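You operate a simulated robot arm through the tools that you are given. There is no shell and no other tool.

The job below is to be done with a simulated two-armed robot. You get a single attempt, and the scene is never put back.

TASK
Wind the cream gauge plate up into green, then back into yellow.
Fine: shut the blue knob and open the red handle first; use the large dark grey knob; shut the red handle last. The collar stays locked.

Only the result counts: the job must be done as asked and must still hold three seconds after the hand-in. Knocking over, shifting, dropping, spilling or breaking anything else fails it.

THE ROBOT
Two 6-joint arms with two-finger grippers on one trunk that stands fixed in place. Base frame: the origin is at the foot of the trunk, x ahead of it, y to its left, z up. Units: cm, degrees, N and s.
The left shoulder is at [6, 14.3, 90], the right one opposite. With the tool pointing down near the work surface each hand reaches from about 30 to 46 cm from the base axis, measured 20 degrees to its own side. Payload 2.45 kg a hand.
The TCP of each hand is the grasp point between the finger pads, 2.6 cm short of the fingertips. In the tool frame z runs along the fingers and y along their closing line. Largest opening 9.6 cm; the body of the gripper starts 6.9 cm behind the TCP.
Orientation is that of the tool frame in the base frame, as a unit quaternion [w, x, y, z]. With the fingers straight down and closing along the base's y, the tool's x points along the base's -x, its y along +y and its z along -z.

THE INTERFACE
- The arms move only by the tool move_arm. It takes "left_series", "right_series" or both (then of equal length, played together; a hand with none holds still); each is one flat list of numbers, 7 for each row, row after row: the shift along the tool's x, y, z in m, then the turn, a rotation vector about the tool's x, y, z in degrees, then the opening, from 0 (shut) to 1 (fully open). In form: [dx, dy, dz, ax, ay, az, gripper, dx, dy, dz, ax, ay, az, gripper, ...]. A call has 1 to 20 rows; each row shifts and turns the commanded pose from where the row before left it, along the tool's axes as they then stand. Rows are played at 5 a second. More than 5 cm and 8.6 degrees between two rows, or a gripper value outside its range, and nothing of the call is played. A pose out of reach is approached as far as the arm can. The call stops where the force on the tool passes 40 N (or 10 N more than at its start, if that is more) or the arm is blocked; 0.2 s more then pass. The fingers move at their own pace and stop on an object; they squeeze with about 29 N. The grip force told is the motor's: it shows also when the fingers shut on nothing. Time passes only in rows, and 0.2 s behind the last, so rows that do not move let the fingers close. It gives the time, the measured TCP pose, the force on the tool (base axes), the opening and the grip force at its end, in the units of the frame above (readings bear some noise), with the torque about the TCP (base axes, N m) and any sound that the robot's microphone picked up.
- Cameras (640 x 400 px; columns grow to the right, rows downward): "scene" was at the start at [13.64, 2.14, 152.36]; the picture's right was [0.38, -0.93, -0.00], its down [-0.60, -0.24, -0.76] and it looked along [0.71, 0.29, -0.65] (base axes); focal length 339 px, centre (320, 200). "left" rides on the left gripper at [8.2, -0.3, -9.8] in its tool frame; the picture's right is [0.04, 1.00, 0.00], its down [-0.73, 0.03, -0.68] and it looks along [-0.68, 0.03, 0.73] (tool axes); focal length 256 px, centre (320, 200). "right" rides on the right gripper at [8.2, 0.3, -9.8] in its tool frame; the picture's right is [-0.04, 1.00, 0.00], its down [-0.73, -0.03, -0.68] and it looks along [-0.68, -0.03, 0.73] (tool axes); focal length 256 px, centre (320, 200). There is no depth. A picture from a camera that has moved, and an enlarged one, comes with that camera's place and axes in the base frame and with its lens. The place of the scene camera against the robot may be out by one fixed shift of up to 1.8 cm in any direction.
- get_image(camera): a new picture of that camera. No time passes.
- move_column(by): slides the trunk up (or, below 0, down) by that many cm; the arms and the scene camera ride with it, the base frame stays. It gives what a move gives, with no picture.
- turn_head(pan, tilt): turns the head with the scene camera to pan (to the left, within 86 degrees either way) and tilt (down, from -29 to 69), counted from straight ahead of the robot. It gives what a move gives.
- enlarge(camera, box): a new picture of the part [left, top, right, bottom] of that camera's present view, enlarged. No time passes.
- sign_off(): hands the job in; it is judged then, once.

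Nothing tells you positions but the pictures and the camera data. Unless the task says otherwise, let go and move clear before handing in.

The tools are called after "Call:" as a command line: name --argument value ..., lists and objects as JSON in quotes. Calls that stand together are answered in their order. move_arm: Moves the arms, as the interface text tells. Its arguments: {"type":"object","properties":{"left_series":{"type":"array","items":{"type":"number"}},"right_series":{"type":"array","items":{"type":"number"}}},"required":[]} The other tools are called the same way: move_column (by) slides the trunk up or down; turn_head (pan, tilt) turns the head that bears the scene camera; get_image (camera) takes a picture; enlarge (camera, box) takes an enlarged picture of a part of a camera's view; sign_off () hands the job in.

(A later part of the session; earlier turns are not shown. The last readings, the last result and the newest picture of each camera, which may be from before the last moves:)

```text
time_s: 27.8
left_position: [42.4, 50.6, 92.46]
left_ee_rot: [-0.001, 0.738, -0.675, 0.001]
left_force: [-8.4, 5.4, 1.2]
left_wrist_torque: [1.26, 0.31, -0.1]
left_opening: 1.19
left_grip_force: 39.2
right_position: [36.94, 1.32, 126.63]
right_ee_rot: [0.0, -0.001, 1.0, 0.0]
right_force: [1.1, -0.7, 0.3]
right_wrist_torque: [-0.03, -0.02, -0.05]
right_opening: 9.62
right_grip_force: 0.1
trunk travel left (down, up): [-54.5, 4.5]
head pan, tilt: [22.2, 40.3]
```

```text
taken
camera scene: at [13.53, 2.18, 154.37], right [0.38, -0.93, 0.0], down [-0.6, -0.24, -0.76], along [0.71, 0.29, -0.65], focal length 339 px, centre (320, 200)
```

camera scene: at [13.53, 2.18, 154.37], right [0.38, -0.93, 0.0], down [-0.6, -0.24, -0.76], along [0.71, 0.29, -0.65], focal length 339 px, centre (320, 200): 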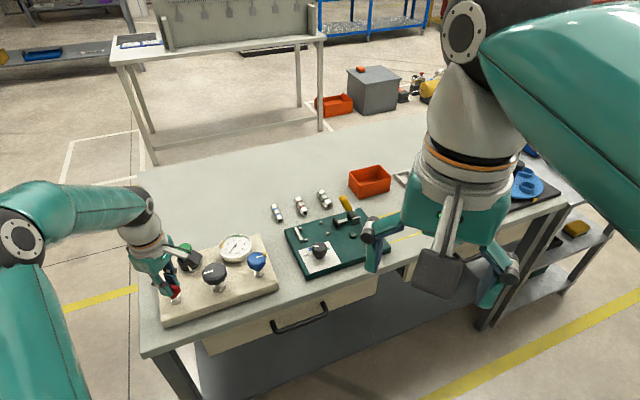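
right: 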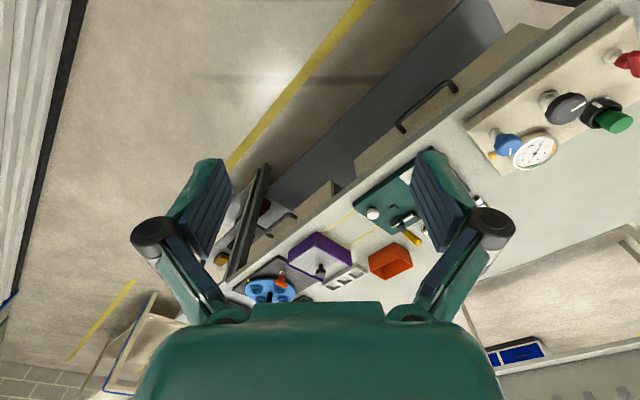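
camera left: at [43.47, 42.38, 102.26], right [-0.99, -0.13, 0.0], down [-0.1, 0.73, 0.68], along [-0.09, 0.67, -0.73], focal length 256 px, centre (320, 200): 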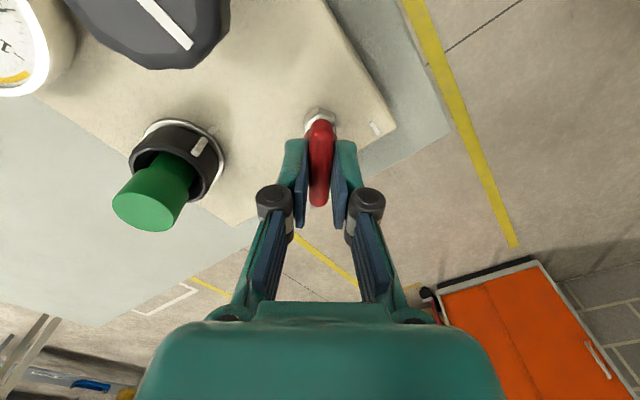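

Still turning with the bar aligned. I'll relieve the side load and keep going toward a quarter turn.

Call:
move_arm --left_series '[-0.0009, 0.0011, 0, 0, 0, -7, 0.05, 0, 0, 0, 0, 0, -7, 0.05, 0, 0, 0, 0, 0, -7, 0.05, 0, 0, 0, 0, 0, -7, 0.05]'

Call:
get_image --camera "left"

```text
time_s: 28.8
left_position: [42.43, 50.52, 92.48]
left_ee_rot: [-0.001, 0.879, -0.476, 0.001]
left_force: [-3.0, 0.0, 3.3]
left_wrist_torque: [0.39, 0.3, -0.07]
left_opening: 1.18
left_grip_force: 38.3
right_position: [37.08, 1.26, 126.64]
right_ee_rot: [0.0, -0.001, 1.0, 0.0]
right_force: [-0.6, -0.3, -0.2]
right_wrist_torque: [-0.04, 0.0, -0.02]
right_opening: 9.61
right_grip_force: 0.1
trunk travel left (down, up): [-54.5, 4.5]
head pan, tilt: [22.2, 40.3]
```

```text
taken
camera left: at [47.12, 43.82, 102.27], right [-0.81, -0.58, 0.0], down [-0.43, 0.6, 0.68], along [-0.39, 0.55, -0.73], focal length 256 px, centre (320, 200)
```

left: 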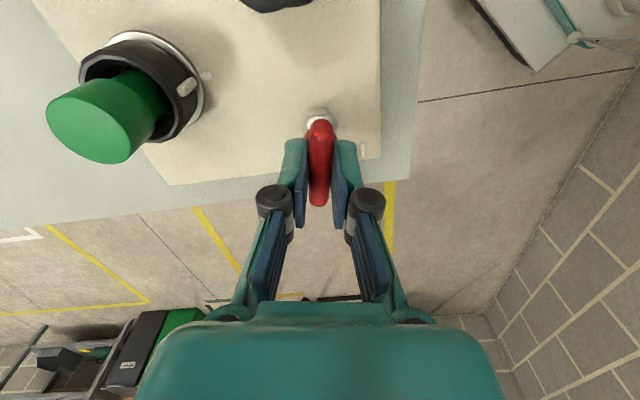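

About 78° turned so far. I'll do the last part in smaller steps to feel the stop.

Call:
move_arm --left_series '[0, 0, 0, 0, 0, -5, 0.05, 0, 0, 0, 0, 0, -5, 0.05, 0, 0, 0, 0, 0, -3, 0.05]'

Call:
get_image --camera "left"

```text
time_s: 29.6
left_position: [42.33, 50.51, 92.37]
left_ee_rot: [0.0, 0.927, -0.376, 0.001]
left_force: [-3.2, -0.7, 2.9]
left_wrist_torque: [-0.21, -0.15, -1.12]
left_opening: 1.2
left_grip_force: 38.6
right_position: [36.97, 1.17, 126.55]
right_ee_rot: [0.0, 0.0, 1.0, 0.001]
right_force: [-0.5, 0.4, 0.5]
right_wrist_torque: [0.05, 0.01, -0.03]
right_opening: 9.56
right_grip_force: 0.2
trunk travel left (down, up): [-54.5, 4.5]
head pan, tilt: [22.2, 40.3]
```

```text
taken
camera left: at [48.46, 45.01, 102.26], right [-0.67, -0.75, 0.0], down [-0.55, 0.49, 0.68], along [-0.5, 0.45, -0.73], focal length 256 px, centre (320, 200)
```

left: 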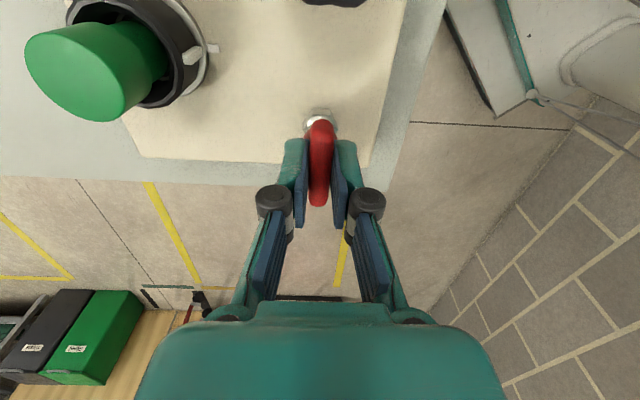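

The torque jumped to 1.1 N·m at about 90° of turn, so the red handle is at its open stop. I'll relax a little, release, rise and look.

Call:
move_arm --left_series '[0, 0, 0, 0, 0, 1.5, 0.05, 0, 0, 0, 0, 0, 0, 0.4, 0, 0, 0, 0, 0, 0, 0.5, 0, 0, -0.03, 0, 0, 0, 0.6, 0, 0, -0.04, 0, 0, 0, 0.6, 0, 0, -0.04, 0, 0, 0, 0.6]'

Call:
get_image --camera "left"

Call:
enlarge --camera "scene" --box '[140, 210, 300, 330]'

```text
time_s: 31.0
left_position: [42.39, 50.47, 103.5]
left_ee_rot: [0.0, 0.922, -0.387, 0.001]
left_force: [-1.1, -0.4, 0.4]
left_wrist_torque: [0.01, 0.0, -0.01]
left_opening: 5.77
left_grip_force: 0.1
right_position: [37.04, 1.17, 126.44]
right_ee_rot: [0.0, 0.0, 1.0, 0.0]
right_force: [-0.6, 0.5, 0.0]
right_wrist_torque: [0.0, -0.03, -0.03]
right_opening: 9.62
right_grip_force: 0.1
trunk travel left (down, up): [-54.5, 4.5]
head pan, tilt: [22.2, 40.3]
```

```text
taken
camera left: at [48.3, 44.82, 113.38], right [-0.69, -0.73, 0.0], down [-0.54, 0.5, 0.68], along [-0.49, 0.47, -0.73], focal length 256 px, centre (320, 200)
```

left: 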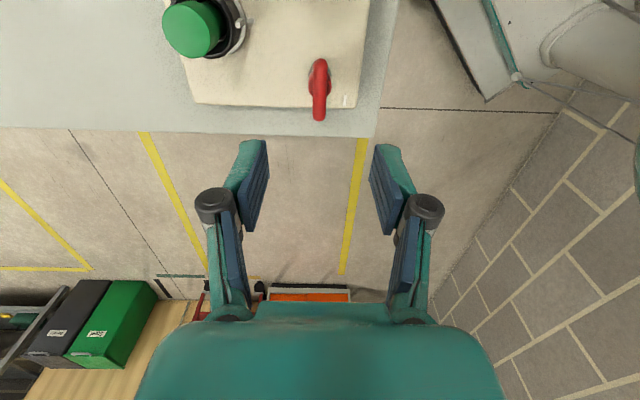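

```text
3.33 times, centred on (220, 270) of scene
camera zoom: at [13.6, 2.08, 154.36], right [0.38, -0.93, 0.0], down [-0.6, -0.24, -0.76], along [0.71, 0.29, -0.65], focal length 1130 px, centre (653, -33)
```

zoom: 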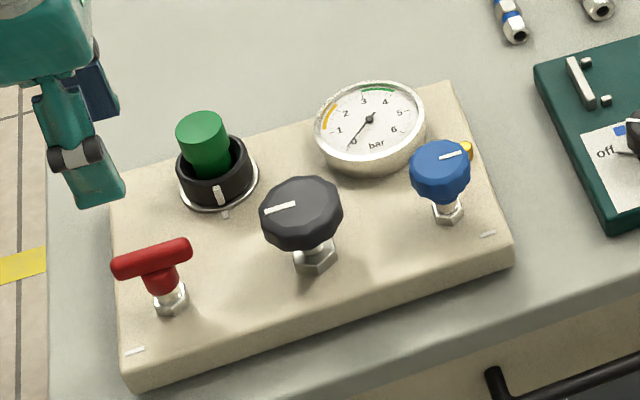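

The red bar is now in line with the plate's long side (open), and the blue pointer rests at its stop. Next I'll move above the large dark grey knob, near (49.8, 43.8).

Call:
move_arm --left_series '[0.025, -0.0015, 0, 0, 0, 0, 0.95, 0.025, -0.0015, 0, 0, 0, 0, 0.95, 0.025, -0.0015, 0, 0, 0, 0, 0.95, 0.0246, -0.0015, 0, 0, 0, 0, 0.95, 0, 0, 0, 0, 0, 0, 0.95]'

Call:
get_image --camera "left"

Call:
enlarge --camera "left" --box '[250, 10, 400, 140]'

Call:
get_image --camera "scene"

```text
time_s: 32.2
left_position: [49.87, 43.92, 103.54]
left_ee_rot: [-0.001, 0.922, -0.387, 0.001]
left_force: [0.3, -1.5, -0.5]
left_wrist_torque: [0.02, 0.03, -0.01]
left_opening: 9.11
left_grip_force: 0.0
right_position: [37.15, 1.29, 126.59]
right_ee_rot: [0.0, 0.0, 1.0, 0.0]
right_force: [-0.1, -0.1, 0.4]
right_wrist_torque: [0.01, -0.04, -0.04]
right_opening: 9.59
right_grip_force: 0.0
trunk travel left (down, up): [-54.5, 4.5]
head pan, tilt: [22.2, 40.3]
```

```text
taken
camera left: at [55.77, 38.22, 113.29], right [-0.68, -0.73, 0.0], down [-0.54, 0.5, 0.68], along [-0.49, 0.46, -0.73], focal length 256 px, centre (320, 200)
```

left: 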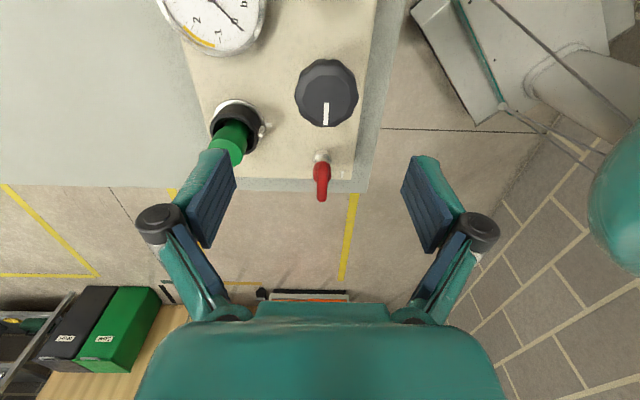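

```text
3.08 times, centred on (325, 75) of left
camera zoom: at [55.77, 38.22, 113.29], right [-0.68, -0.73, 0.0], down [-0.54, 0.5, 0.68], along [-0.49, 0.46, -0.73], focal length 788 px, centre (305, 585)
```

zoom: 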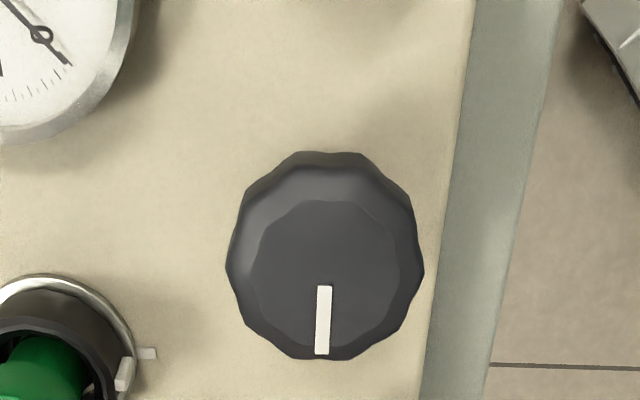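

```text
taken
camera scene: at [13.62, 2.15, 154.36], right [0.38, -0.93, 0.0], down [-0.6, -0.24, -0.76], along [0.71, 0.29, -0.65], focal length 339 px, centre (320, 200)
```

scene: 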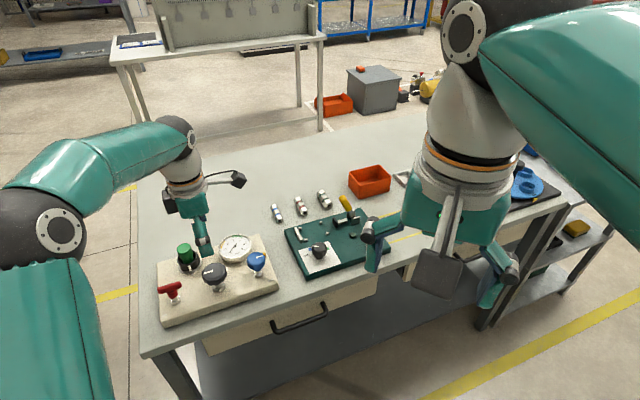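

The grey knob's centre is (49.4, 43.5), top at z≈91.6, diameter 5.4 cm. I'll correct by 6 mm and descend around it.

Call:
move_arm --left_series '[-0.0005, 0.0061, 0.03, 0, 0, 0, 0.88, 0, 0, 0.03, 0, 0, 0, 0.88, 0, 0, 0.025, 0, 0, 0, 0.88, 0, 0, 0.02, 0, 0, 0, 0.88, 0, 0, 0.015, 0, 0, 0, 0.88, 0, 0, 0.0124, 0, 0, 0, 0.88]'

Call:
get_image --camera "left"

Call:
enlarge --camera "scene" --box '[140, 190, 300, 310]'

```text
time_s: 33.6
left_position: [49.33, 43.55, 90.06]
left_ee_rot: [0.0, 0.922, -0.387, 0.0]
left_force: [-0.7, 0.2, -0.9]
left_wrist_torque: [0.0, 0.02, -0.01]
left_opening: 8.44
left_grip_force: 0.1
right_position: [37.19, 1.25, 126.56]
right_ee_rot: [-0.001, 0.0, 1.0, 0.0]
right_force: [0.5, 0.3, -0.6]
right_wrist_torque: [0.04, 0.01, 0.04]
right_opening: 9.61
right_grip_force: 0.0
trunk travel left (down, up): [-54.5, 4.5]
head pan, tilt: [22.2, 40.3]
```

```text
taken
camera left: at [55.32, 37.86, 99.89], right [-0.68, -0.73, 0.0], down [-0.54, 0.5, 0.68], along [-0.49, 0.46, -0.73], focal length 256 px, centre (320, 200)
```

left: 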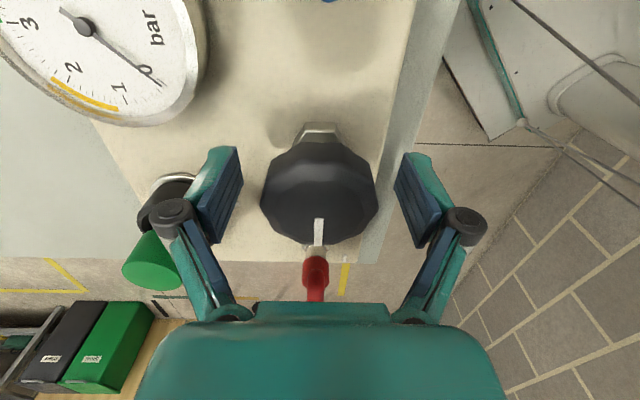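

```text
3.33 times, centred on (220, 250) of scene
camera zoom: at [13.7, 2.16, 154.35], right [0.38, -0.93, 0.0], down [-0.6, -0.24, -0.76], along [0.71, 0.29, -0.65], focal length 1130 px, centre (653, 33)
```

zoom: 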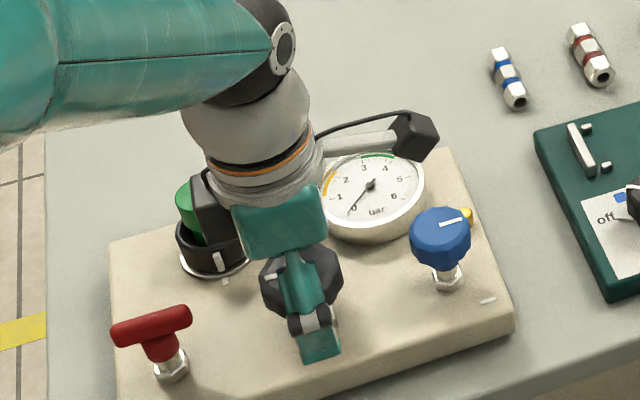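

The knob is centred and the gauge is visible. I'll close the grip.

Call:
move_arm --left_series '[0, 0, 0, 0, 0, 0, 0.6, 0, 0, 0, 0, 0, 0, 0.45, 0, 0, 0, 0, 0, 0, 0.45, 0, 0, 0, 0, 0, 0, 0.45]'

```text
time_s: 34.6
left_position: [49.45, 43.56, 90.1]
left_ee_rot: [-0.001, 0.922, -0.386, 0.001]
left_force: [1.4, 1.0, -1.2]
left_wrist_torque: [0.06, -0.01, 0.0]
left_opening: 5.23
left_grip_force: 44.9
right_position: [37.15, 1.26, 126.62]
right_ee_rot: [0.0, 0.001, 1.0, 0.001]
right_force: [0.0, 0.0, 0.2]
right_wrist_torque: [0.01, 0.04, 0.02]
right_opening: 9.6
right_grip_force: 0.0
trunk travel left (down, up): [-54.5, 4.5]
head pan, tilt: [22.2, 40.3]
```

Well centred grip with tiny forces. I'll turn clockwise about 24° and watch the gauge.

Call:
move_arm --left_series '[0, 0, 0, 0, 0, 6, 0.45, 0, 0, 0, 0, 0, 6, 0.45, 0, 0, 0, 0, 0, 6, 0.45, 0, 0, 0, 0, 0, 6, 0.45]'

Call:
get_image --camera "left"

Call:
enlarge --camera "scene" --box '[200, 220, 280, 280]'

```text
time_s: 35.6
left_position: [49.4, 43.47, 90.07]
left_ee_rot: [0.0, 0.821, -0.571, 0.001]
left_force: [-2.1, 0.2, -5.9]
left_wrist_torque: [0.09, -0.45, 0.08]
left_opening: 5.22
left_grip_force: 44.3
right_position: [37.16, 1.27, 126.59]
right_ee_rot: [-0.001, 0.0, 1.0, 0.0]
right_force: [-0.7, 0.3, 0.8]
right_wrist_torque: [0.05, 0.0, 0.04]
right_opening: 9.6
right_grip_force: 0.1
trunk travel left (down, up): [-54.5, 4.5]
head pan, tilt: [22.2, 40.3]
```

```text
taken
camera left: at [52.49, 35.9, 99.94], right [-0.92, -0.39, 0.0], down [-0.28, 0.68, 0.68], along [-0.26, 0.63, -0.73], focal length 256 px, centre (320, 200)
```

left: 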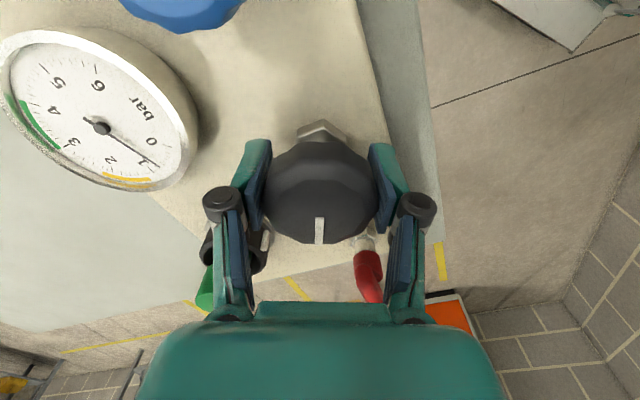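

```text
6.67 times, centred on (240, 250) of scene
camera zoom: at [13.69, 2.18, 154.35], right [0.38, -0.93, 0.0], down [-0.6, -0.24, -0.76], along [0.71, 0.29, -0.65], focal length 2261 px, centre (853, -133)
```

zoom: 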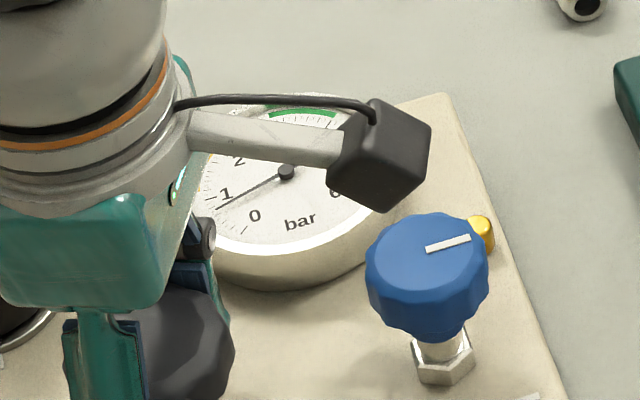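

The gauge has risen to about 0.8 bar; clockwise raises it. I'll continue in increments.

Call:
move_arm --left_series '[0.0003, 0, 0.0006, 0, 0, 6, 0.45, 0, 0, 0.0002, 0, 0, 6, 0.45, 0, 0, 0.0002, 0, 0, 6, 0.45, 0, 0, 0.0002, 0, 0, 6, 0.45, 0, 0, 0, 0, 0, 0, 0.45, 0, 0, 0, 0, 0, 0, 0.45]'

Call:
get_image --camera "left"

Call:
enlarge --camera "scene" --box '[200, 220, 280, 280]'

```text
time_s: 37.0
left_position: [49.31, 43.48, 90.16]
left_ee_rot: [0.0, -0.685, 0.729, 0.0]
left_force: [-8.3, 2.6, 0.8]
left_wrist_torque: [-0.3, 0.25, -0.05]
left_opening: 5.25
left_grip_force: 45.1
right_position: [37.01, 1.24, 126.78]
right_ee_rot: [0.0, 0.0, 1.0, 0.0]
right_force: [-0.1, 0.4, 1.2]
right_wrist_torque: [-0.01, 0.01, -0.03]
right_opening: 9.61
right_grip_force: 0.1
trunk travel left (down, up): [-54.5, 4.5]
head pan, tilt: [22.2, 40.3]
```

```text
taken
camera left: at [49.09, 35.26, 99.93], right [-1.0, 0.02, 0.0], down [0.02, 0.73, 0.68], along [0.02, 0.68, -0.73], focal length 256 px, centre (320, 200)
```

left: 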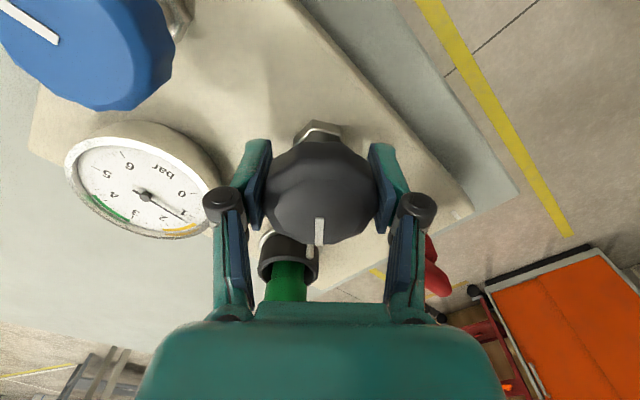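

```text
6.67 times, centred on (240, 250) of scene
camera zoom: at [13.54, 2.18, 154.37], right [0.38, -0.93, 0.0], down [-0.6, -0.24, -0.76], along [0.71, 0.29, -0.65], focal length 2261 px, centre (853, -133)
```

zoom: 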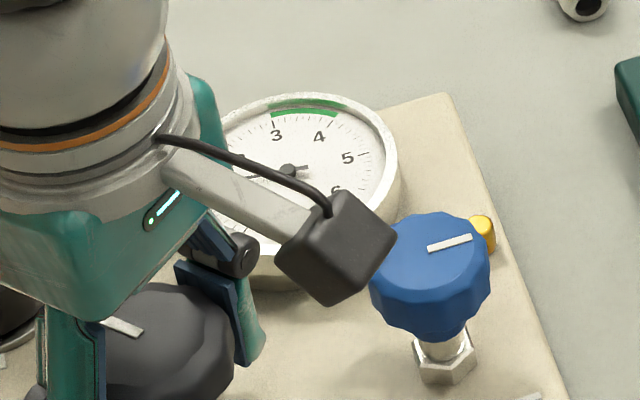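

Call:
enlarge --camera "left" --box '[60, 110, 230, 240]'

```text
3.08 times, centred on (145, 175) of left
camera zoom: at [49.09, 35.26, 99.93], right [-1.0, 0.02, 0.0], down [0.02, 0.73, 0.68], along [0.02, 0.68, -0.73], focal length 788 px, centre (858, 277)
```

zoom: 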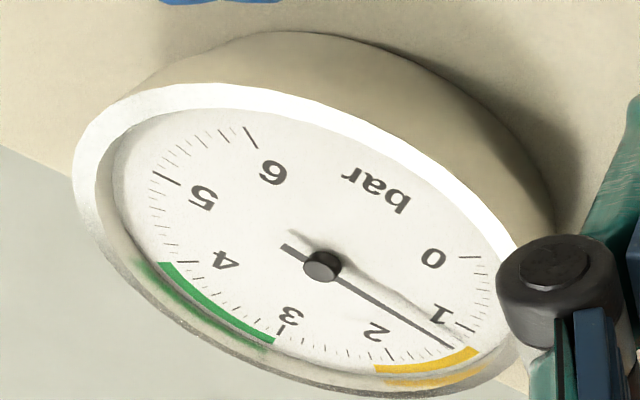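

The gauge reads about 1.2 bar after 48°, so roughly 0.025 bar per degree. Green spans about 3.1–4.0 bar, so I'll keep turning and relieve the side load.

Call:
move_arm --left_series '[-0.0003, 0.0009, 0, 0, 0, 7, 0.45, 0, 0, 0, 0, 0, 7, 0.45, 0, 0, 0.0003, 0, 0, 7, 0.45, 0, 0, 0.0003, 0, 0, 7, 0.45, 0, 0, 0.0003, 0, 0, 7, 0.45, 0, 0, 0.0003, 0, 0, 7, 0.45, 0, 0, 0, 0, 0, 0, 0.45, 0, 0, 0, 0, 0, 0, 0.45]'

Call:
get_image --camera "left"

Call:
enlarge --camera "scene" --box '[200, 220, 280, 280]'

```text
time_s: 38.8
left_position: [49.18, 43.48, 90.03]
left_ee_rot: [0.004, -0.377, 0.926, 0.001]
left_force: [-5.2, 3.4, 15.0]
left_wrist_torque: [-0.46, 0.64, -0.07]
left_opening: 5.22
left_grip_force: 45.0
right_position: [36.9, 1.2, 126.59]
right_ee_rot: [0.001, 0.0, 1.0, 0.0]
right_force: [-0.1, -0.2, 0.4]
right_wrist_torque: [-0.01, -0.03, -0.01]
right_opening: 9.6
right_grip_force: 0.0
trunk travel left (down, up): [-54.5, 4.5]
head pan, tilt: [22.2, 40.3]
```

```text
taken
camera left: at [43.55, 37.5, 99.89], right [-0.73, 0.69, 0.0], down [0.5, 0.53, 0.68], along [0.47, 0.5, -0.73], focal length 256 px, centre (320, 200)
```

left: 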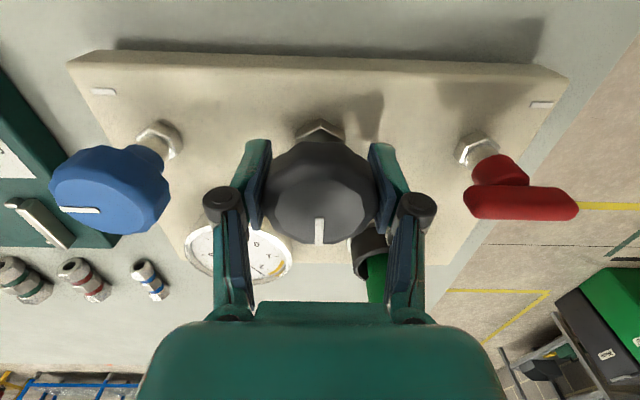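

```text
6.67 times, centred on (240, 250) of scene
camera zoom: at [13.43, 2.08, 154.39], right [0.38, -0.93, 0.0], down [-0.6, -0.24, -0.76], along [0.71, 0.29, -0.65], focal length 2261 px, centre (853, -133)
```

zoom: 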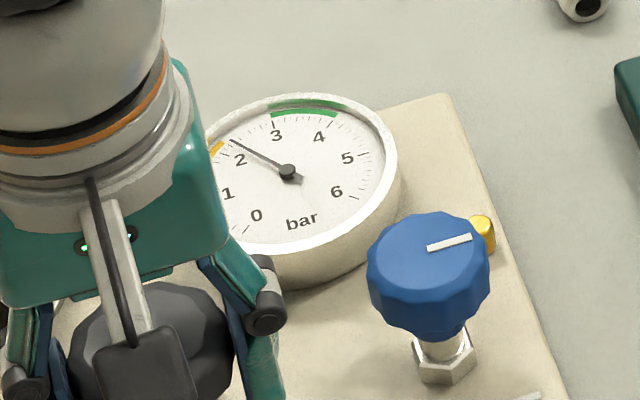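

The gauge is at about 2.25 bar. I'll ease the downward load and turn another 42°, which should reach about 3.3.

Call:
move_arm --left_series '[0.0002, 0.0009, -0.0012, 0, 0, 7, 0.45, 0, 0, 0, 0, 0, 7, 0.45, 0, 0, 0, 0, 0, 7, 0.45, 0, 0, 0, 0, 0, 7, 0.45, 0, 0, 0, 0, 0, 7, 0.45, 0, 0, 0, 0, 0, 5, 0.45, 0, 0, 0, 0, 0, 0, 0.45, 0, 0, 0, 0, 0, 0, 0.45]'

Call:
get_image --camera "left"

Call:
enlarge --camera "scene" --box '[200, 220, 280, 280]'

```text
time_s: 40.6
left_position: [49.02, 43.57, 90.09]
left_ee_rot: [0.001, -0.038, 0.999, 0.0]
left_force: [-4.3, 6.1, 2.4]
left_wrist_torque: [0.06, -0.58, -0.06]
left_opening: 5.2
left_grip_force: 45.2
right_position: [36.96, 1.29, 126.68]
right_ee_rot: [0.0, -0.001, 1.0, 0.0]
right_force: [0.2, 0.0, -0.3]
right_wrist_torque: [-0.01, 0.02, 0.0]
right_opening: 9.62
right_grip_force: 0.1
trunk travel left (down, up): [-54.5, 4.5]
head pan, tilt: [22.2, 40.3]
```

```text
taken
camera left: at [41.02, 42.59, 99.9], right [-0.12, 0.99, 0.0], down [0.73, 0.09, 0.68], along [0.68, 0.08, -0.73], focal length 256 px, centre (320, 200)
```

left: 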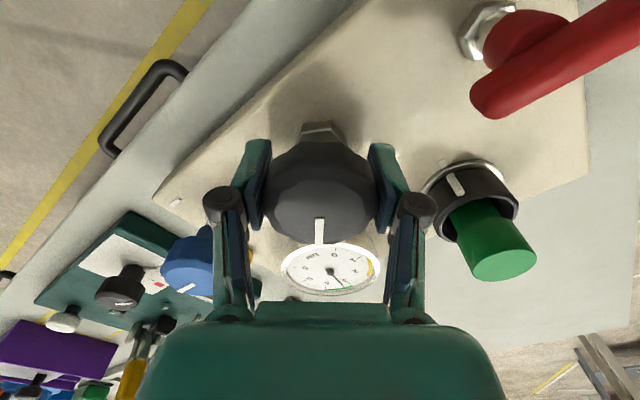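

```text
6.67 times, centred on (240, 250) of scene
camera zoom: at [13.56, 2.2, 154.37], right [0.38, -0.93, 0.0], down [-0.6, -0.24, -0.76], along [0.71, 0.29, -0.65], focal length 2261 px, centre (853, -133)
```

zoom: 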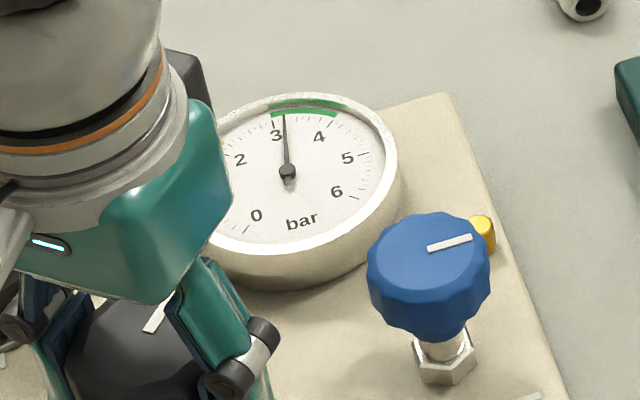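

The gauge is at about 3.2 bar, just inside green. I'll add about 11° to sit well inside and hold.

Call:
move_arm --left_series '[0.0003, 0.0006, 0, 0, 0, 5.5, 0.45, 0, 0, 0, 0, 0, 5.5, 0.45, 0, 0, 0, 0, 0, 0, 0.45, 0, 0, 0, 0, 0, 0, 0.45, 0, 0, 0, 0, 0, 0, 0.45, 0, 0, 0, 0, 0, 0, 0.45, 0, 0, 0, 0, 0, 0, 0.45, 0, 0, 0, 0, 0, 0, 0.45]'

Call:
enlarge --camera "scene" --box '[200, 220, 280, 280]'

Call:
enlarge --camera "left" --box '[260, 180, 400, 300]'

```text
time_s: 42.4
left_position: [49.04, 43.66, 90.11]
left_ee_rot: [0.001, 0.056, 0.998, 0.0]
left_force: [-1.2, 5.3, 6.0]
left_wrist_torque: [0.03, 0.11, 0.0]
left_opening: 5.22
left_grip_force: 44.7
right_position: [37.04, 1.28, 126.54]
right_ee_rot: [0.0, 0.0, 1.0, -0.001]
right_force: [-0.3, -0.5, 0.2]
right_wrist_torque: [-0.03, -0.01, -0.01]
right_opening: 9.61
right_grip_force: 0.1
trunk travel left (down, up): [-54.5, 4.5]
head pan, tilt: [22.2, 40.3]
```

```text
6.67 times, centred on (240, 250) of scene
camera zoom: at [13.59, 2.17, 154.36], right [0.38, -0.93, 0.0], down [-0.6, -0.24, -0.76], along [0.71, 0.29, -0.65], focal length 2261 px, centre (853, -133)
```

zoom: 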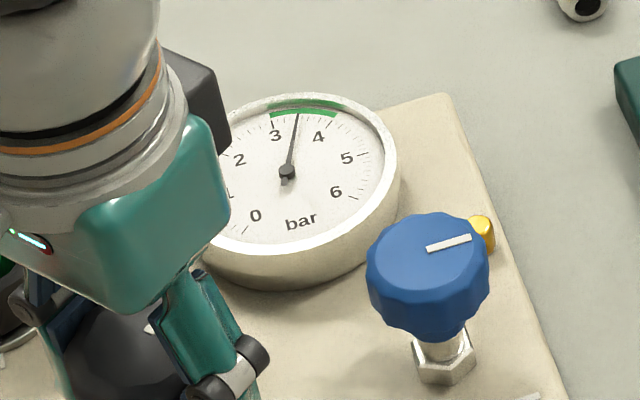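

```text
3.33 times, centred on (330, 240) of left
camera zoom: at [40.98, 44.18, 99.89], right [0.07, 1.0, 0.0], down [0.73, -0.05, 0.68], along [0.68, -0.05, -0.73], focal length 853 px, centre (287, 67)
```

zoom: 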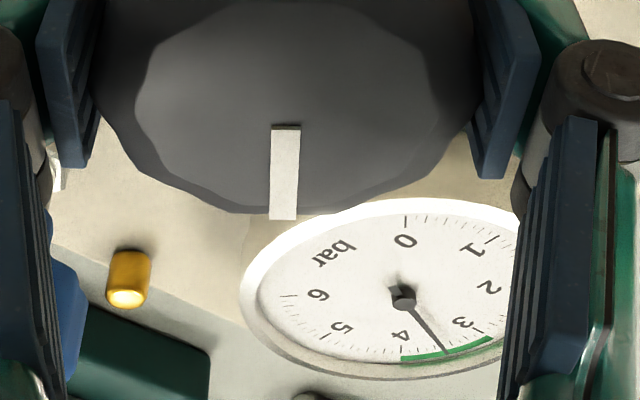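

The gauge has held at about 3.45 bar, well inside green. Now I'll turn back counter-clockwise toward yellow (about 1.2–2.0 bar), starting with 42°.

Call:
move_arm --left_series '[0, 0.0006, -0.0005, 0, 0, -7, 0.45, 0, 0, 0, 0, 0, -7, 0.45, 0, 0, 0, 0, 0, -7, 0.45, 0, 0, 0, 0, 0, -7, 0.45, 0, 0, 0, 0, 0, -7, 0.45, 0, 0, 0, 0, 0, -7, 0.45, 0, 0, 0, 0, 0, 0, 0.45, 0, 0, 0, 0, 0, 0, 0.45, 0, 0, 0, 0, 0, 0, 0.45, 0, 0, 0, 0, 0, 0, 0.45]'

Call:
enlarge --camera "scene" --box '[200, 220, 280, 280]'

Call:
get_image --camera "left"

```text
time_s: 44.6
left_position: [49.21, 43.52, 90.09]
left_ee_rot: [0.001, -0.305, 0.952, 0.0]
left_force: [-2.5, -10.5, -4.4]
left_wrist_torque: [-0.28, 0.15, 0.02]
left_opening: 5.25
left_grip_force: 44.7
right_position: [37.1, 1.08, 126.62]
right_ee_rot: [0.001, 0.0, 1.0, 0.001]
right_force: [0.1, 0.7, 0.9]
right_wrist_torque: [0.0, 0.03, 0.0]
right_opening: 9.59
right_grip_force: 0.0
trunk travel left (down, up): [-54.5, 4.5]
head pan, tilt: [22.2, 40.3]
```

```text
6.67 times, centred on (240, 250) of scene
camera zoom: at [13.68, 2.02, 154.36], right [0.38, -0.93, 0.0], down [-0.6, -0.24, -0.76], along [0.71, 0.29, -0.65], focal length 2261 px, centre (853, -133)
```

zoom: 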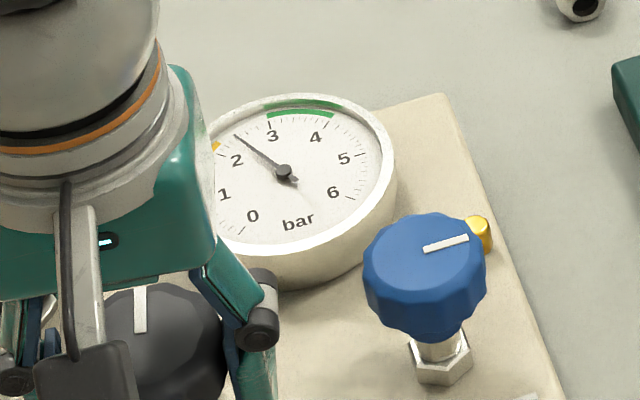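

```text
taken
camera left: at [42.73, 38.49, 99.92], right [-0.61, 0.79, 0.0], down [0.58, 0.45, 0.68], along [0.54, 0.42, -0.73], focal length 256 px, centre (320, 200)
```

left: 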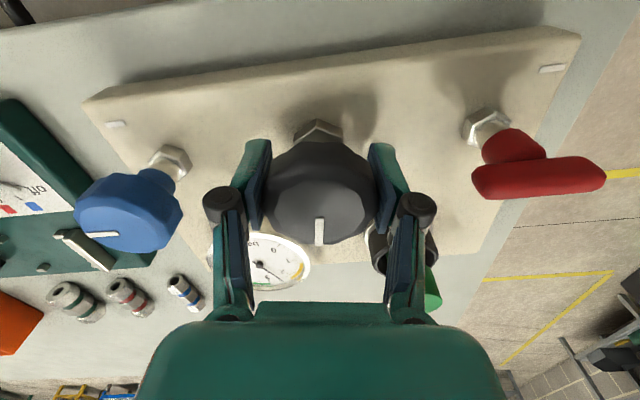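

The gauge is falling as expected, now about 2.3 bar. I'll turn about 29° more to land mid-yellow near 1.6.

Call:
move_arm --left_series '[0.0008, -0.0007, 0.0003, 0, 0, -7, 0.45, 0, 0, 0, 0, 0, -7, 0.45, 0, 0, 0, 0, 0, -7, 0.45, 0, 0, 0, 0, 0, -7, 0.45, 0, 0, 0, 0, 0, 0, 0.45, 0, 0, 0, 0, 0, 0, 0.45, 0, 0, 0, 0, 0, 0, 0.45, 0, 0, 0, 0, 0, 0, 0.45]'

Call:
enlarge --camera "scene" --box '[200, 220, 280, 280]'

Call:
enlarge --camera "left" --box '[120, 160, 320, 310]'

```text
time_s: 46.4
left_position: [49.16, 43.51, 90.08]
left_ee_rot: [0.001, -0.526, 0.85, 0.0]
left_force: [1.9, -9.3, -4.7]
left_wrist_torque: [0.21, -0.36, 0.0]
left_opening: 5.24
left_grip_force: 45.4
right_position: [37.12, 1.2, 126.49]
right_ee_rot: [0.0, 0.001, 1.0, 0.001]
right_force: [0.5, -0.3, 0.1]
right_wrist_torque: [0.0, -0.02, 0.02]
right_opening: 9.59
right_grip_force: 0.1
trunk travel left (down, up): [-54.5, 4.5]
head pan, tilt: [22.2, 40.3]
```

```text
6.67 times, centred on (240, 250) of scene
camera zoom: at [13.76, 2.05, 154.35], right [0.38, -0.93, 0.0], down [-0.6, -0.24, -0.76], along [0.71, 0.29, -0.65], focal length 2261 px, centre (853, -133)
```

zoom: 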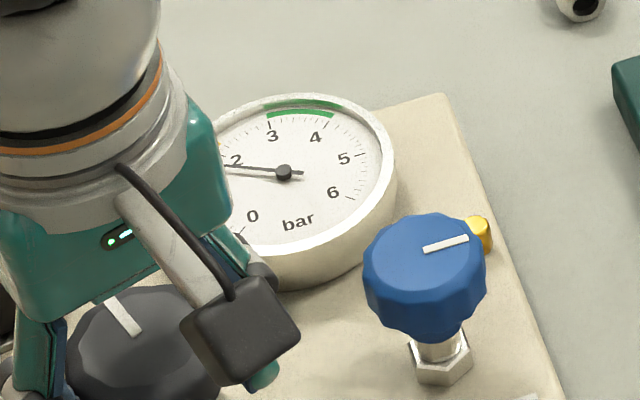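

```text
2.67 times, centred on (220, 235) of left
camera zoom: at [45.87, 35.99, 99.9], right [-0.91, 0.41, 0.0], down [0.3, 0.67, 0.68], along [0.28, 0.62, -0.73], focal length 683 px, centre (587, 107)
```

zoom: 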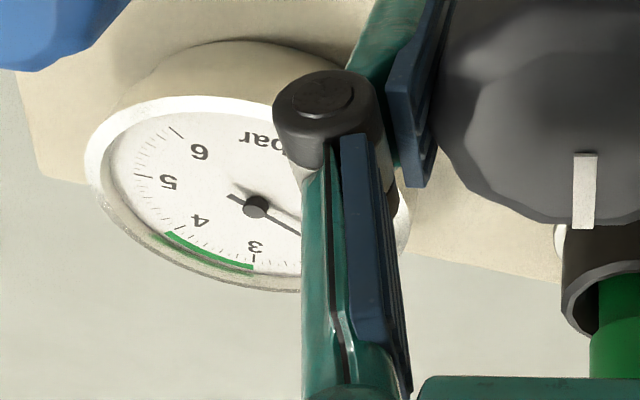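

The needle is at about 1.65 bar, in yellow. I'll relieve the side load, release the grey knob and rise to check.

Call:
move_arm --left_series '[0.0007, -0.0005, 0.0003, 0, 0, 0, 0.45, 0, 0, 0, 0, 0, 0, 0.6, 0, 0, 0, 0, 0, 0, 0.88, 0, 0, 0, 0, 0, 0, 0.88, 0, 0, 0, 0, 0, 0, 0.88, 0, 0, -0.03, 0, 0, 0, 0.88, 0, 0, -0.04, 0, 0, 0, 0.88, 0, 0, -0.04, 0, 0, 0, 0.88]'

Call:
get_image --camera "left"

Call:
enlarge --camera "scene" --box '[140, 210, 300, 330]'

```text
time_s: 48.2
left_position: [48.97, 43.47, 101.2]
left_ee_rot: [0.001, -0.527, 0.85, 0.0]
left_force: [-0.2, 0.2, 0.1]
left_wrist_torque: [-0.03, -0.03, 0.0]
left_opening: 8.46
left_grip_force: 0.1
right_position: [36.99, 1.29, 126.61]
right_ee_rot: [0.0, 0.0, 1.0, 0.0]
right_force: [0.3, 0.0, -0.1]
right_wrist_torque: [0.02, -0.01, 0.02]
right_opening: 9.61
right_grip_force: 0.0
trunk travel left (down, up): [-54.5, 4.5]
head pan, tilt: [22.2, 40.3]
```

```text
taken
camera left: at [45.68, 35.93, 110.99], right [-0.91, 0.41, 0.0], down [0.3, 0.67, 0.68], along [0.28, 0.62, -0.73], focal length 256 px, centre (320, 200)
```

left: 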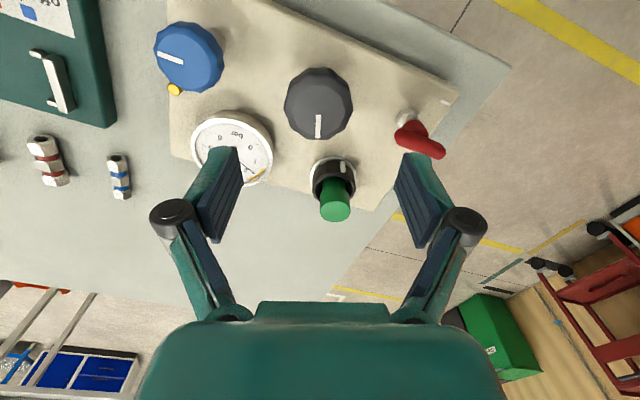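

```text
3.33 times, centred on (220, 270) of scene
camera zoom: at [13.6, 2.1, 154.36], right [0.38, -0.93, 0.0], down [-0.6, -0.24, -0.76], along [0.71, 0.29, -0.65], focal length 1130 px, centre (653, -33)
```

zoom: 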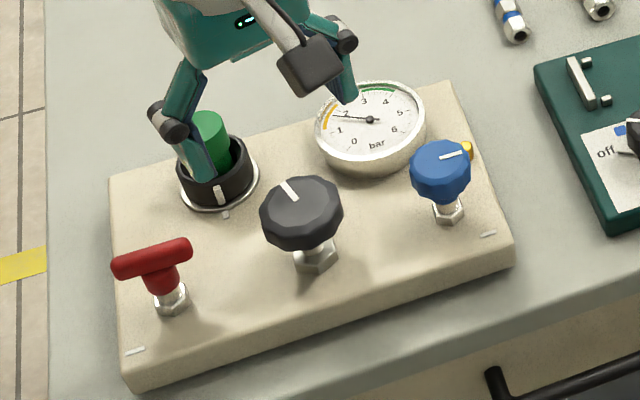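

The gauge holds in yellow after release. Now I'll turn the hand back to the red bar's direction and move above it.

Call:
move_arm --left_series '[0, 0, -0.03, 0, 0, -7.9, 0.88, 0, 0, 0, 0, 0, -7.9, 0.88, 0, 0, 0, 0, 0, -7.9, 0.88, 0, 0, 0, 0, 0, -7.9, 0.88, 0, 0, 0, 0, 0, -7.9, 0.88, 0, 0, 0, 0, 0, -7.9, 0.8, 0, 0, 0, 0, 0, -7.9, 0.7, 0, 0, 0, 0, 0, -7.9, 0.6, 0, 0, 0, 0, 0, -8, 0.6, -0.024, -0.0009, 0, 0, 0, 0, 0.6, -0.024, -0.0009, 0, 0, 0, 0, 0.6, -0.024, -0.0009, 0, 0, 0, 0, 0.6, -0.024, -0.0009, 0, 0, 0, 0, 0.6]'

Call:
get_image --camera "left"

Call:
enlarge --camera "left" --box '[260, 30, 380, 140]'

Call:
enlarge --camera "scene" --box '[200, 220, 280, 280]'

```text
time_s: 51.0
left_position: [42.58, 50.59, 104.07]
left_ee_rot: [-0.001, 0.923, -0.385, 0.001]
left_force: [0.0, -0.3, 0.3]
left_wrist_torque: [-0.01, -0.01, -0.01]
left_opening: 5.75
left_grip_force: 0.0
right_position: [37.07, 1.31, 126.47]
right_ee_rot: [-0.001, -0.001, 1.0, 0.0]
right_force: [0.4, 0.2, 0.1]
right_wrist_torque: [0.01, -0.02, 0.01]
right_opening: 9.62
right_grip_force: 0.1
trunk travel left (down, up): [-54.5, 4.5]
head pan, tilt: [22.2, 40.3]
```

```text
taken
camera left: at [48.58, 44.98, 113.87], right [-0.68, -0.73, 0.0], down [-0.54, 0.5, 0.68], along [-0.5, 0.46, -0.73], focal length 256 px, centre (320, 200)
```

left: 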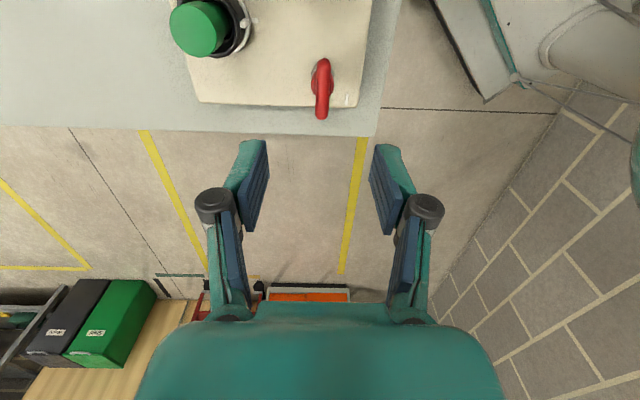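

```text
3.64 times, centred on (320, 85) of left
camera zoom: at [48.58, 44.98, 113.87], right [-0.68, -0.73, 0.0], down [-0.54, 0.5, 0.68], along [-0.5, 0.46, -0.73], focal length 931 px, centre (320, 618)
```

zoom: 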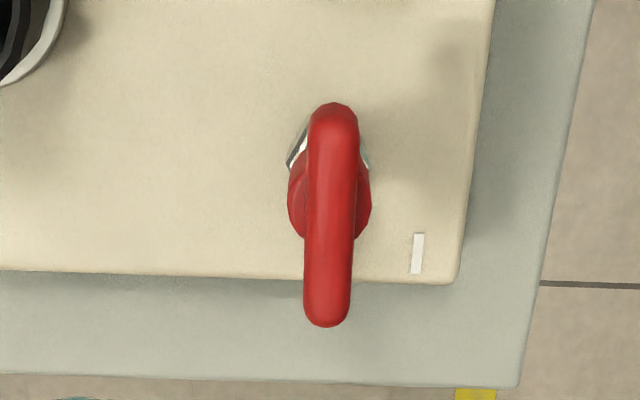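

```text
6.67 times, centred on (240, 250) of scene
camera zoom: at [13.62, 2.17, 154.36], right [0.38, -0.93, 0.0], down [-0.6, -0.24, -0.76], along [0.71, 0.29, -0.65], focal length 2261 px, centre (853, -133)
```

zoom: 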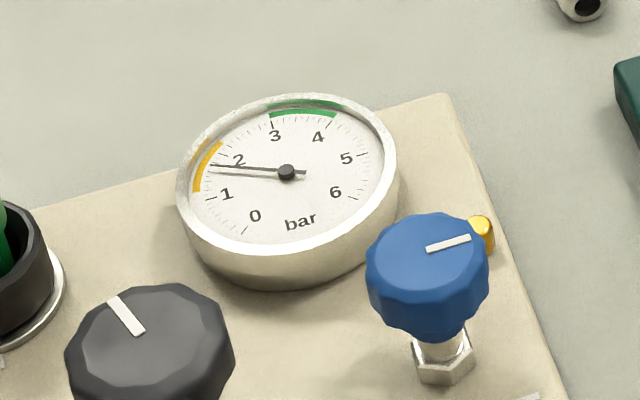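

The gauge reads about 1.65 bar, mid-yellow, and the red bar is straight below, about 2 mm off. I'll descend onto it at z=92.4 and grip.

Call:
move_arm --left_series '[-0.0003, 0.0022, 0.03, 0, 0, 0, 0.5, 0, 0, 0.03, 0, 0, 0, 0.5, 0, 0, 0.03, 0, 0, 0, 0.5, 0, 0, 0.0267, 0, 0, 0, 0.4, 0, 0, 0, 0, 0, 0, 0.35]'

Call:
get_image --camera "left"

```text
time_s: 52.2
left_position: [42.5, 50.47, 92.47]
left_ee_rot: [-0.001, 0.923, -0.385, 0.001]
left_force: [0.8, 0.6, 0.0]
left_wrist_torque: [0.02, 0.03, 0.03]
left_opening: 3.34
left_grip_force: 0.0
right_position: [37.07, 1.2, 126.6]
right_ee_rot: [0.0, 0.0, 1.0, 0.0]
right_force: [0.7, -0.5, -0.2]
right_wrist_torque: [0.01, 0.02, -0.03]
right_opening: 9.59
right_grip_force: 0.1
trunk travel left (down, up): [-54.5, 4.5]
head pan, tilt: [22.2, 40.3]
```

```text
taken
camera left: at [48.46, 44.81, 102.32], right [-0.68, -0.73, 0.0], down [-0.54, 0.5, 0.68], along [-0.5, 0.46, -0.73], focal length 256 px, centre (320, 200)
```

left: 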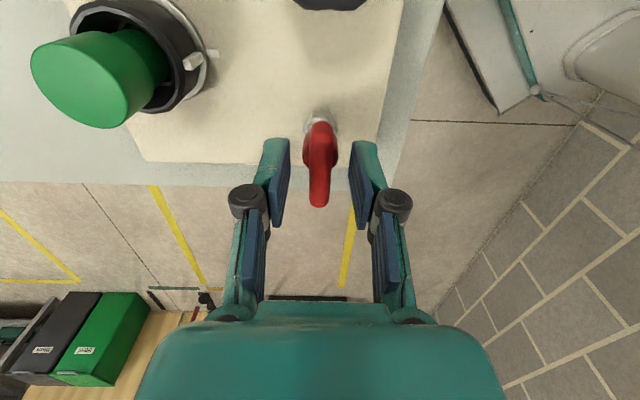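

The bar is centred. I'll close and start turning clockwise back to the shut position.

Call:
move_arm --left_series '[0, 0, 0, 0, 0, 0, 0.1, 0, 0, 0, 0, 0, 0, 0.05, 0, 0, 0, 0, 0, 0, 0.05, 0, 0, 0, 0, 0, 0, 0.05, 0, 0, 0, 0, 0, 6, 0.05, 0, 0, 0, 0, 0, 6, 0.05, 0, 0, 0, 0, 0, 6, 0.05, 0, 0, 0, 0, 0, 6, 0.05]'

Call:
get_image --camera "left"

```text
time_s: 54.0
left_position: [42.56, 50.4, 92.46]
left_ee_rot: [-0.001, 0.822, -0.569, 0.001]
left_force: [-2.3, -2.9, 1.7]
left_wrist_torque: [-0.74, -0.16, 0.09]
left_opening: 1.18
left_grip_force: 38.7
right_position: [37.09, 1.2, 126.64]
right_ee_rot: [0.0, 0.0, 1.0, 0.001]
right_force: [0.7, -0.2, -0.5]
right_wrist_torque: [-0.01, 0.01, 0.01]
right_opening: 9.57
right_grip_force: 0.1
trunk travel left (down, up): [-54.5, 4.5]
head pan, tilt: [22.2, 40.3]
```

```text
taken
camera left: at [45.61, 42.82, 102.29], right [-0.92, -0.39, 0.0], down [-0.29, 0.68, 0.68], along [-0.26, 0.63, -0.73], focal length 256 px, centre (320, 200)
```

left: 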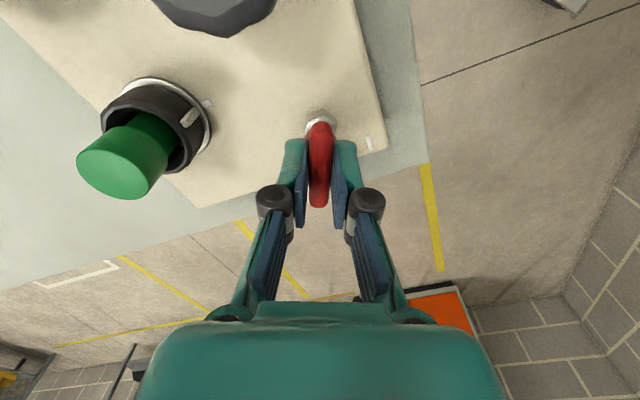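

The bar follows cleanly. I'll continue clockwise.

Call:
move_arm --left_series '[0.0003, 0.0003, 0, 0, 0, 7, 0.05, 0, 0, 0, 0, 0, 7, 0.05, 0, 0, 0, 0, 0, 7, 0.05, 0, 0, 0, 0, 0, 7, 0.05, 0, 0, 0, 0, 0, 7, 0.05, 0, 0, 0, 0, 0, 7, 0.05, 0, 0, 0, 0, 0, 7, 0.05]'

```text
time_s: 55.6
left_position: [42.42, 50.48, 92.47]
left_ee_rot: [0.001, -0.512, 0.859, -0.001]
left_force: [-3.0, 1.1, 8.6]
left_wrist_torque: [-0.93, 0.61, 0.08]
left_opening: 1.19
left_grip_force: 38.8
right_position: [37.1, 1.25, 126.68]
right_ee_rot: [0.0, 0.0, 1.0, -0.001]
right_force: [1.5, 0.0, 0.2]
right_wrist_torque: [-0.01, -0.02, -0.04]
right_opening: 9.6
right_grip_force: 0.1
trunk travel left (down, up): [-54.5, 4.5]
head pan, tilt: [22.2, 40.3]
```

Forces stay low. I'll turn the final 17° or so in small steps to feel the stop.

Call:
move_arm --left_series '[0, 0, -0.0007, 0, 0, 5, 0.05, 0, 0, 0, 0, 0, 5, 0.05, 0, 0, 0, 0, 0, 4, 0.05, 0, 0, 0, 0, 0, 3, 0.05]'

Call:
get_image --camera "left"

```text
time_s: 56.6
left_position: [42.38, 50.31, 92.44]
left_ee_rot: [0.001, -0.38, 0.925, 0.0]
left_force: [-6.5, 2.5, 0.5]
left_wrist_torque: [0.51, -0.3, 0.63]
left_opening: 1.17
left_grip_force: 38.8
right_position: [37.03, 1.38, 126.58]
right_ee_rot: [0.0, 0.0, 1.0, -0.001]
right_force: [-1.0, 0.1, -0.1]
right_wrist_torque: [-0.03, 0.01, 0.0]
right_opening: 9.58
right_grip_force: 0.1
trunk travel left (down, up): [-54.5, 4.5]
head pan, tilt: [22.2, 40.3]
```

```text
taken
camera left: at [36.78, 44.38, 102.26], right [-0.73, 0.68, 0.0], down [0.5, 0.54, 0.68], along [0.46, 0.5, -0.73], focal length 256 px, centre (320, 200)
```

left: 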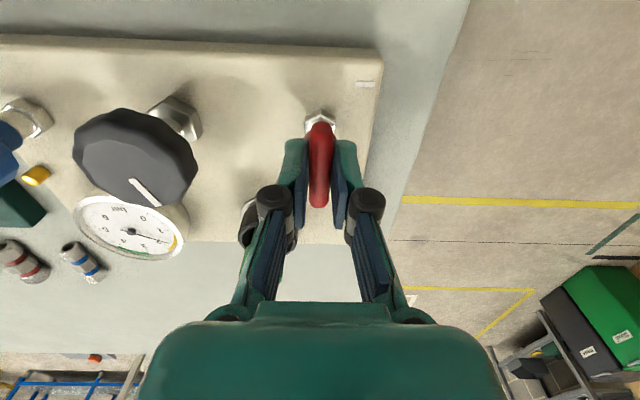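

Torque is rising at the shut stop, at the same angle as at the start. One more degree to be firm, then I'll release and rise.

Call:
move_arm --left_series '[0.0003, 0.0004, 0, 0, 0, 1, 0.05, 0, 0, 0, 0, 0, 0, 0.05]'

Call:
move_arm --left_series '[0, 0, 0, 0, 0, -1.2, 0.05, 0, 0, 0, 0, 0, 0, 0.3, 0, 0, 0, 0, 0, 0, 0.5, 0, 0, 0, 0, 0, 0, 0.5, 0, 0, -0.03, 0, 0, 0, 0.5, 0, 0, -0.04, 0, 0, 0, 0.5, 0, 0, -0.04, 0, 0, 0, 0.5]'

Call:
get_image --camera "left"

Call:
enlarge --camera "scene" --box '[140, 210, 300, 330]'

```text
time_s: 57.2
left_position: [42.29, 50.41, 92.49]
left_ee_rot: [0.001, -0.372, 0.928, -0.001]
left_force: [-4.5, 2.7, 2.8]
left_wrist_torque: [-0.02, 0.15, 1.01]
left_opening: 1.2
left_grip_force: 39.3
right_position: [36.97, 1.27, 126.51]
right_ee_rot: [0.0, 0.0, 1.0, 0.0]
right_force: [-0.1, -0.9, -0.7]
right_wrist_torque: [0.0, -0.02, 0.01]
right_opening: 9.58
right_grip_force: 0.1
trunk travel left (down, up): [-54.5, 4.5]
head pan, tilt: [22.2, 40.3]
```

```text
time_s: 58.8
left_position: [42.29, 50.44, 103.54]
left_ee_rot: [0.002, -0.382, 0.924, 0.0]
left_force: [-1.0, -0.3, 0.5]
left_wrist_torque: [0.01, 0.0, -0.04]
left_opening: 4.81
left_grip_force: 0.1
right_position: [37.05, 1.12, 126.56]
right_ee_rot: [0.0, 0.0, 1.0, 0.0]
right_force: [0.0, 0.0, 0.1]
right_wrist_torque: [0.03, 0.01, -0.01]
right_opening: 9.58
right_grip_force: 0.0
trunk travel left (down, up): [-54.5, 4.5]
head pan, tilt: [22.2, 40.3]
```

```text
taken
camera left: at [36.75, 44.3, 113.26], right [-0.73, 0.68, 0.0], down [0.5, 0.54, 0.68], along [0.46, 0.5, -0.73], focal length 256 px, centre (320, 200)
```

left: 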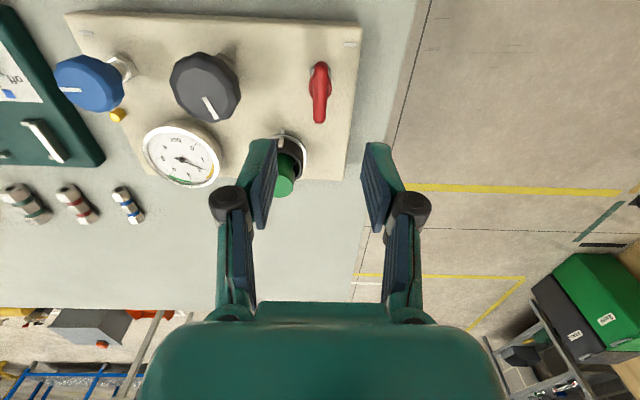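

```text
3.33 times, centred on (220, 270) of scene
camera zoom: at [13.61, 2.09, 154.36], right [0.38, -0.93, 0.0], down [-0.6, -0.24, -0.76], along [0.71, 0.29, -0.65], focal length 1130 px, centre (653, -33)
```

zoom: 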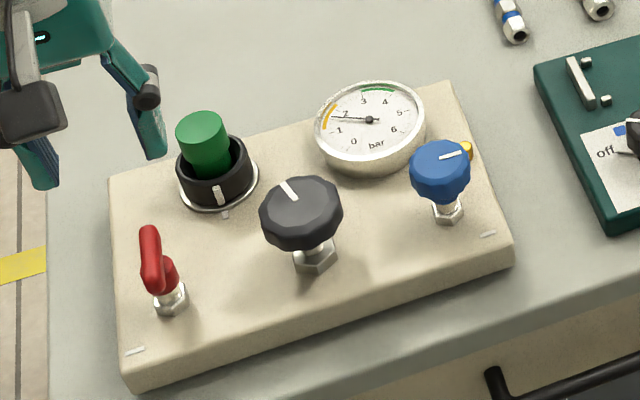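

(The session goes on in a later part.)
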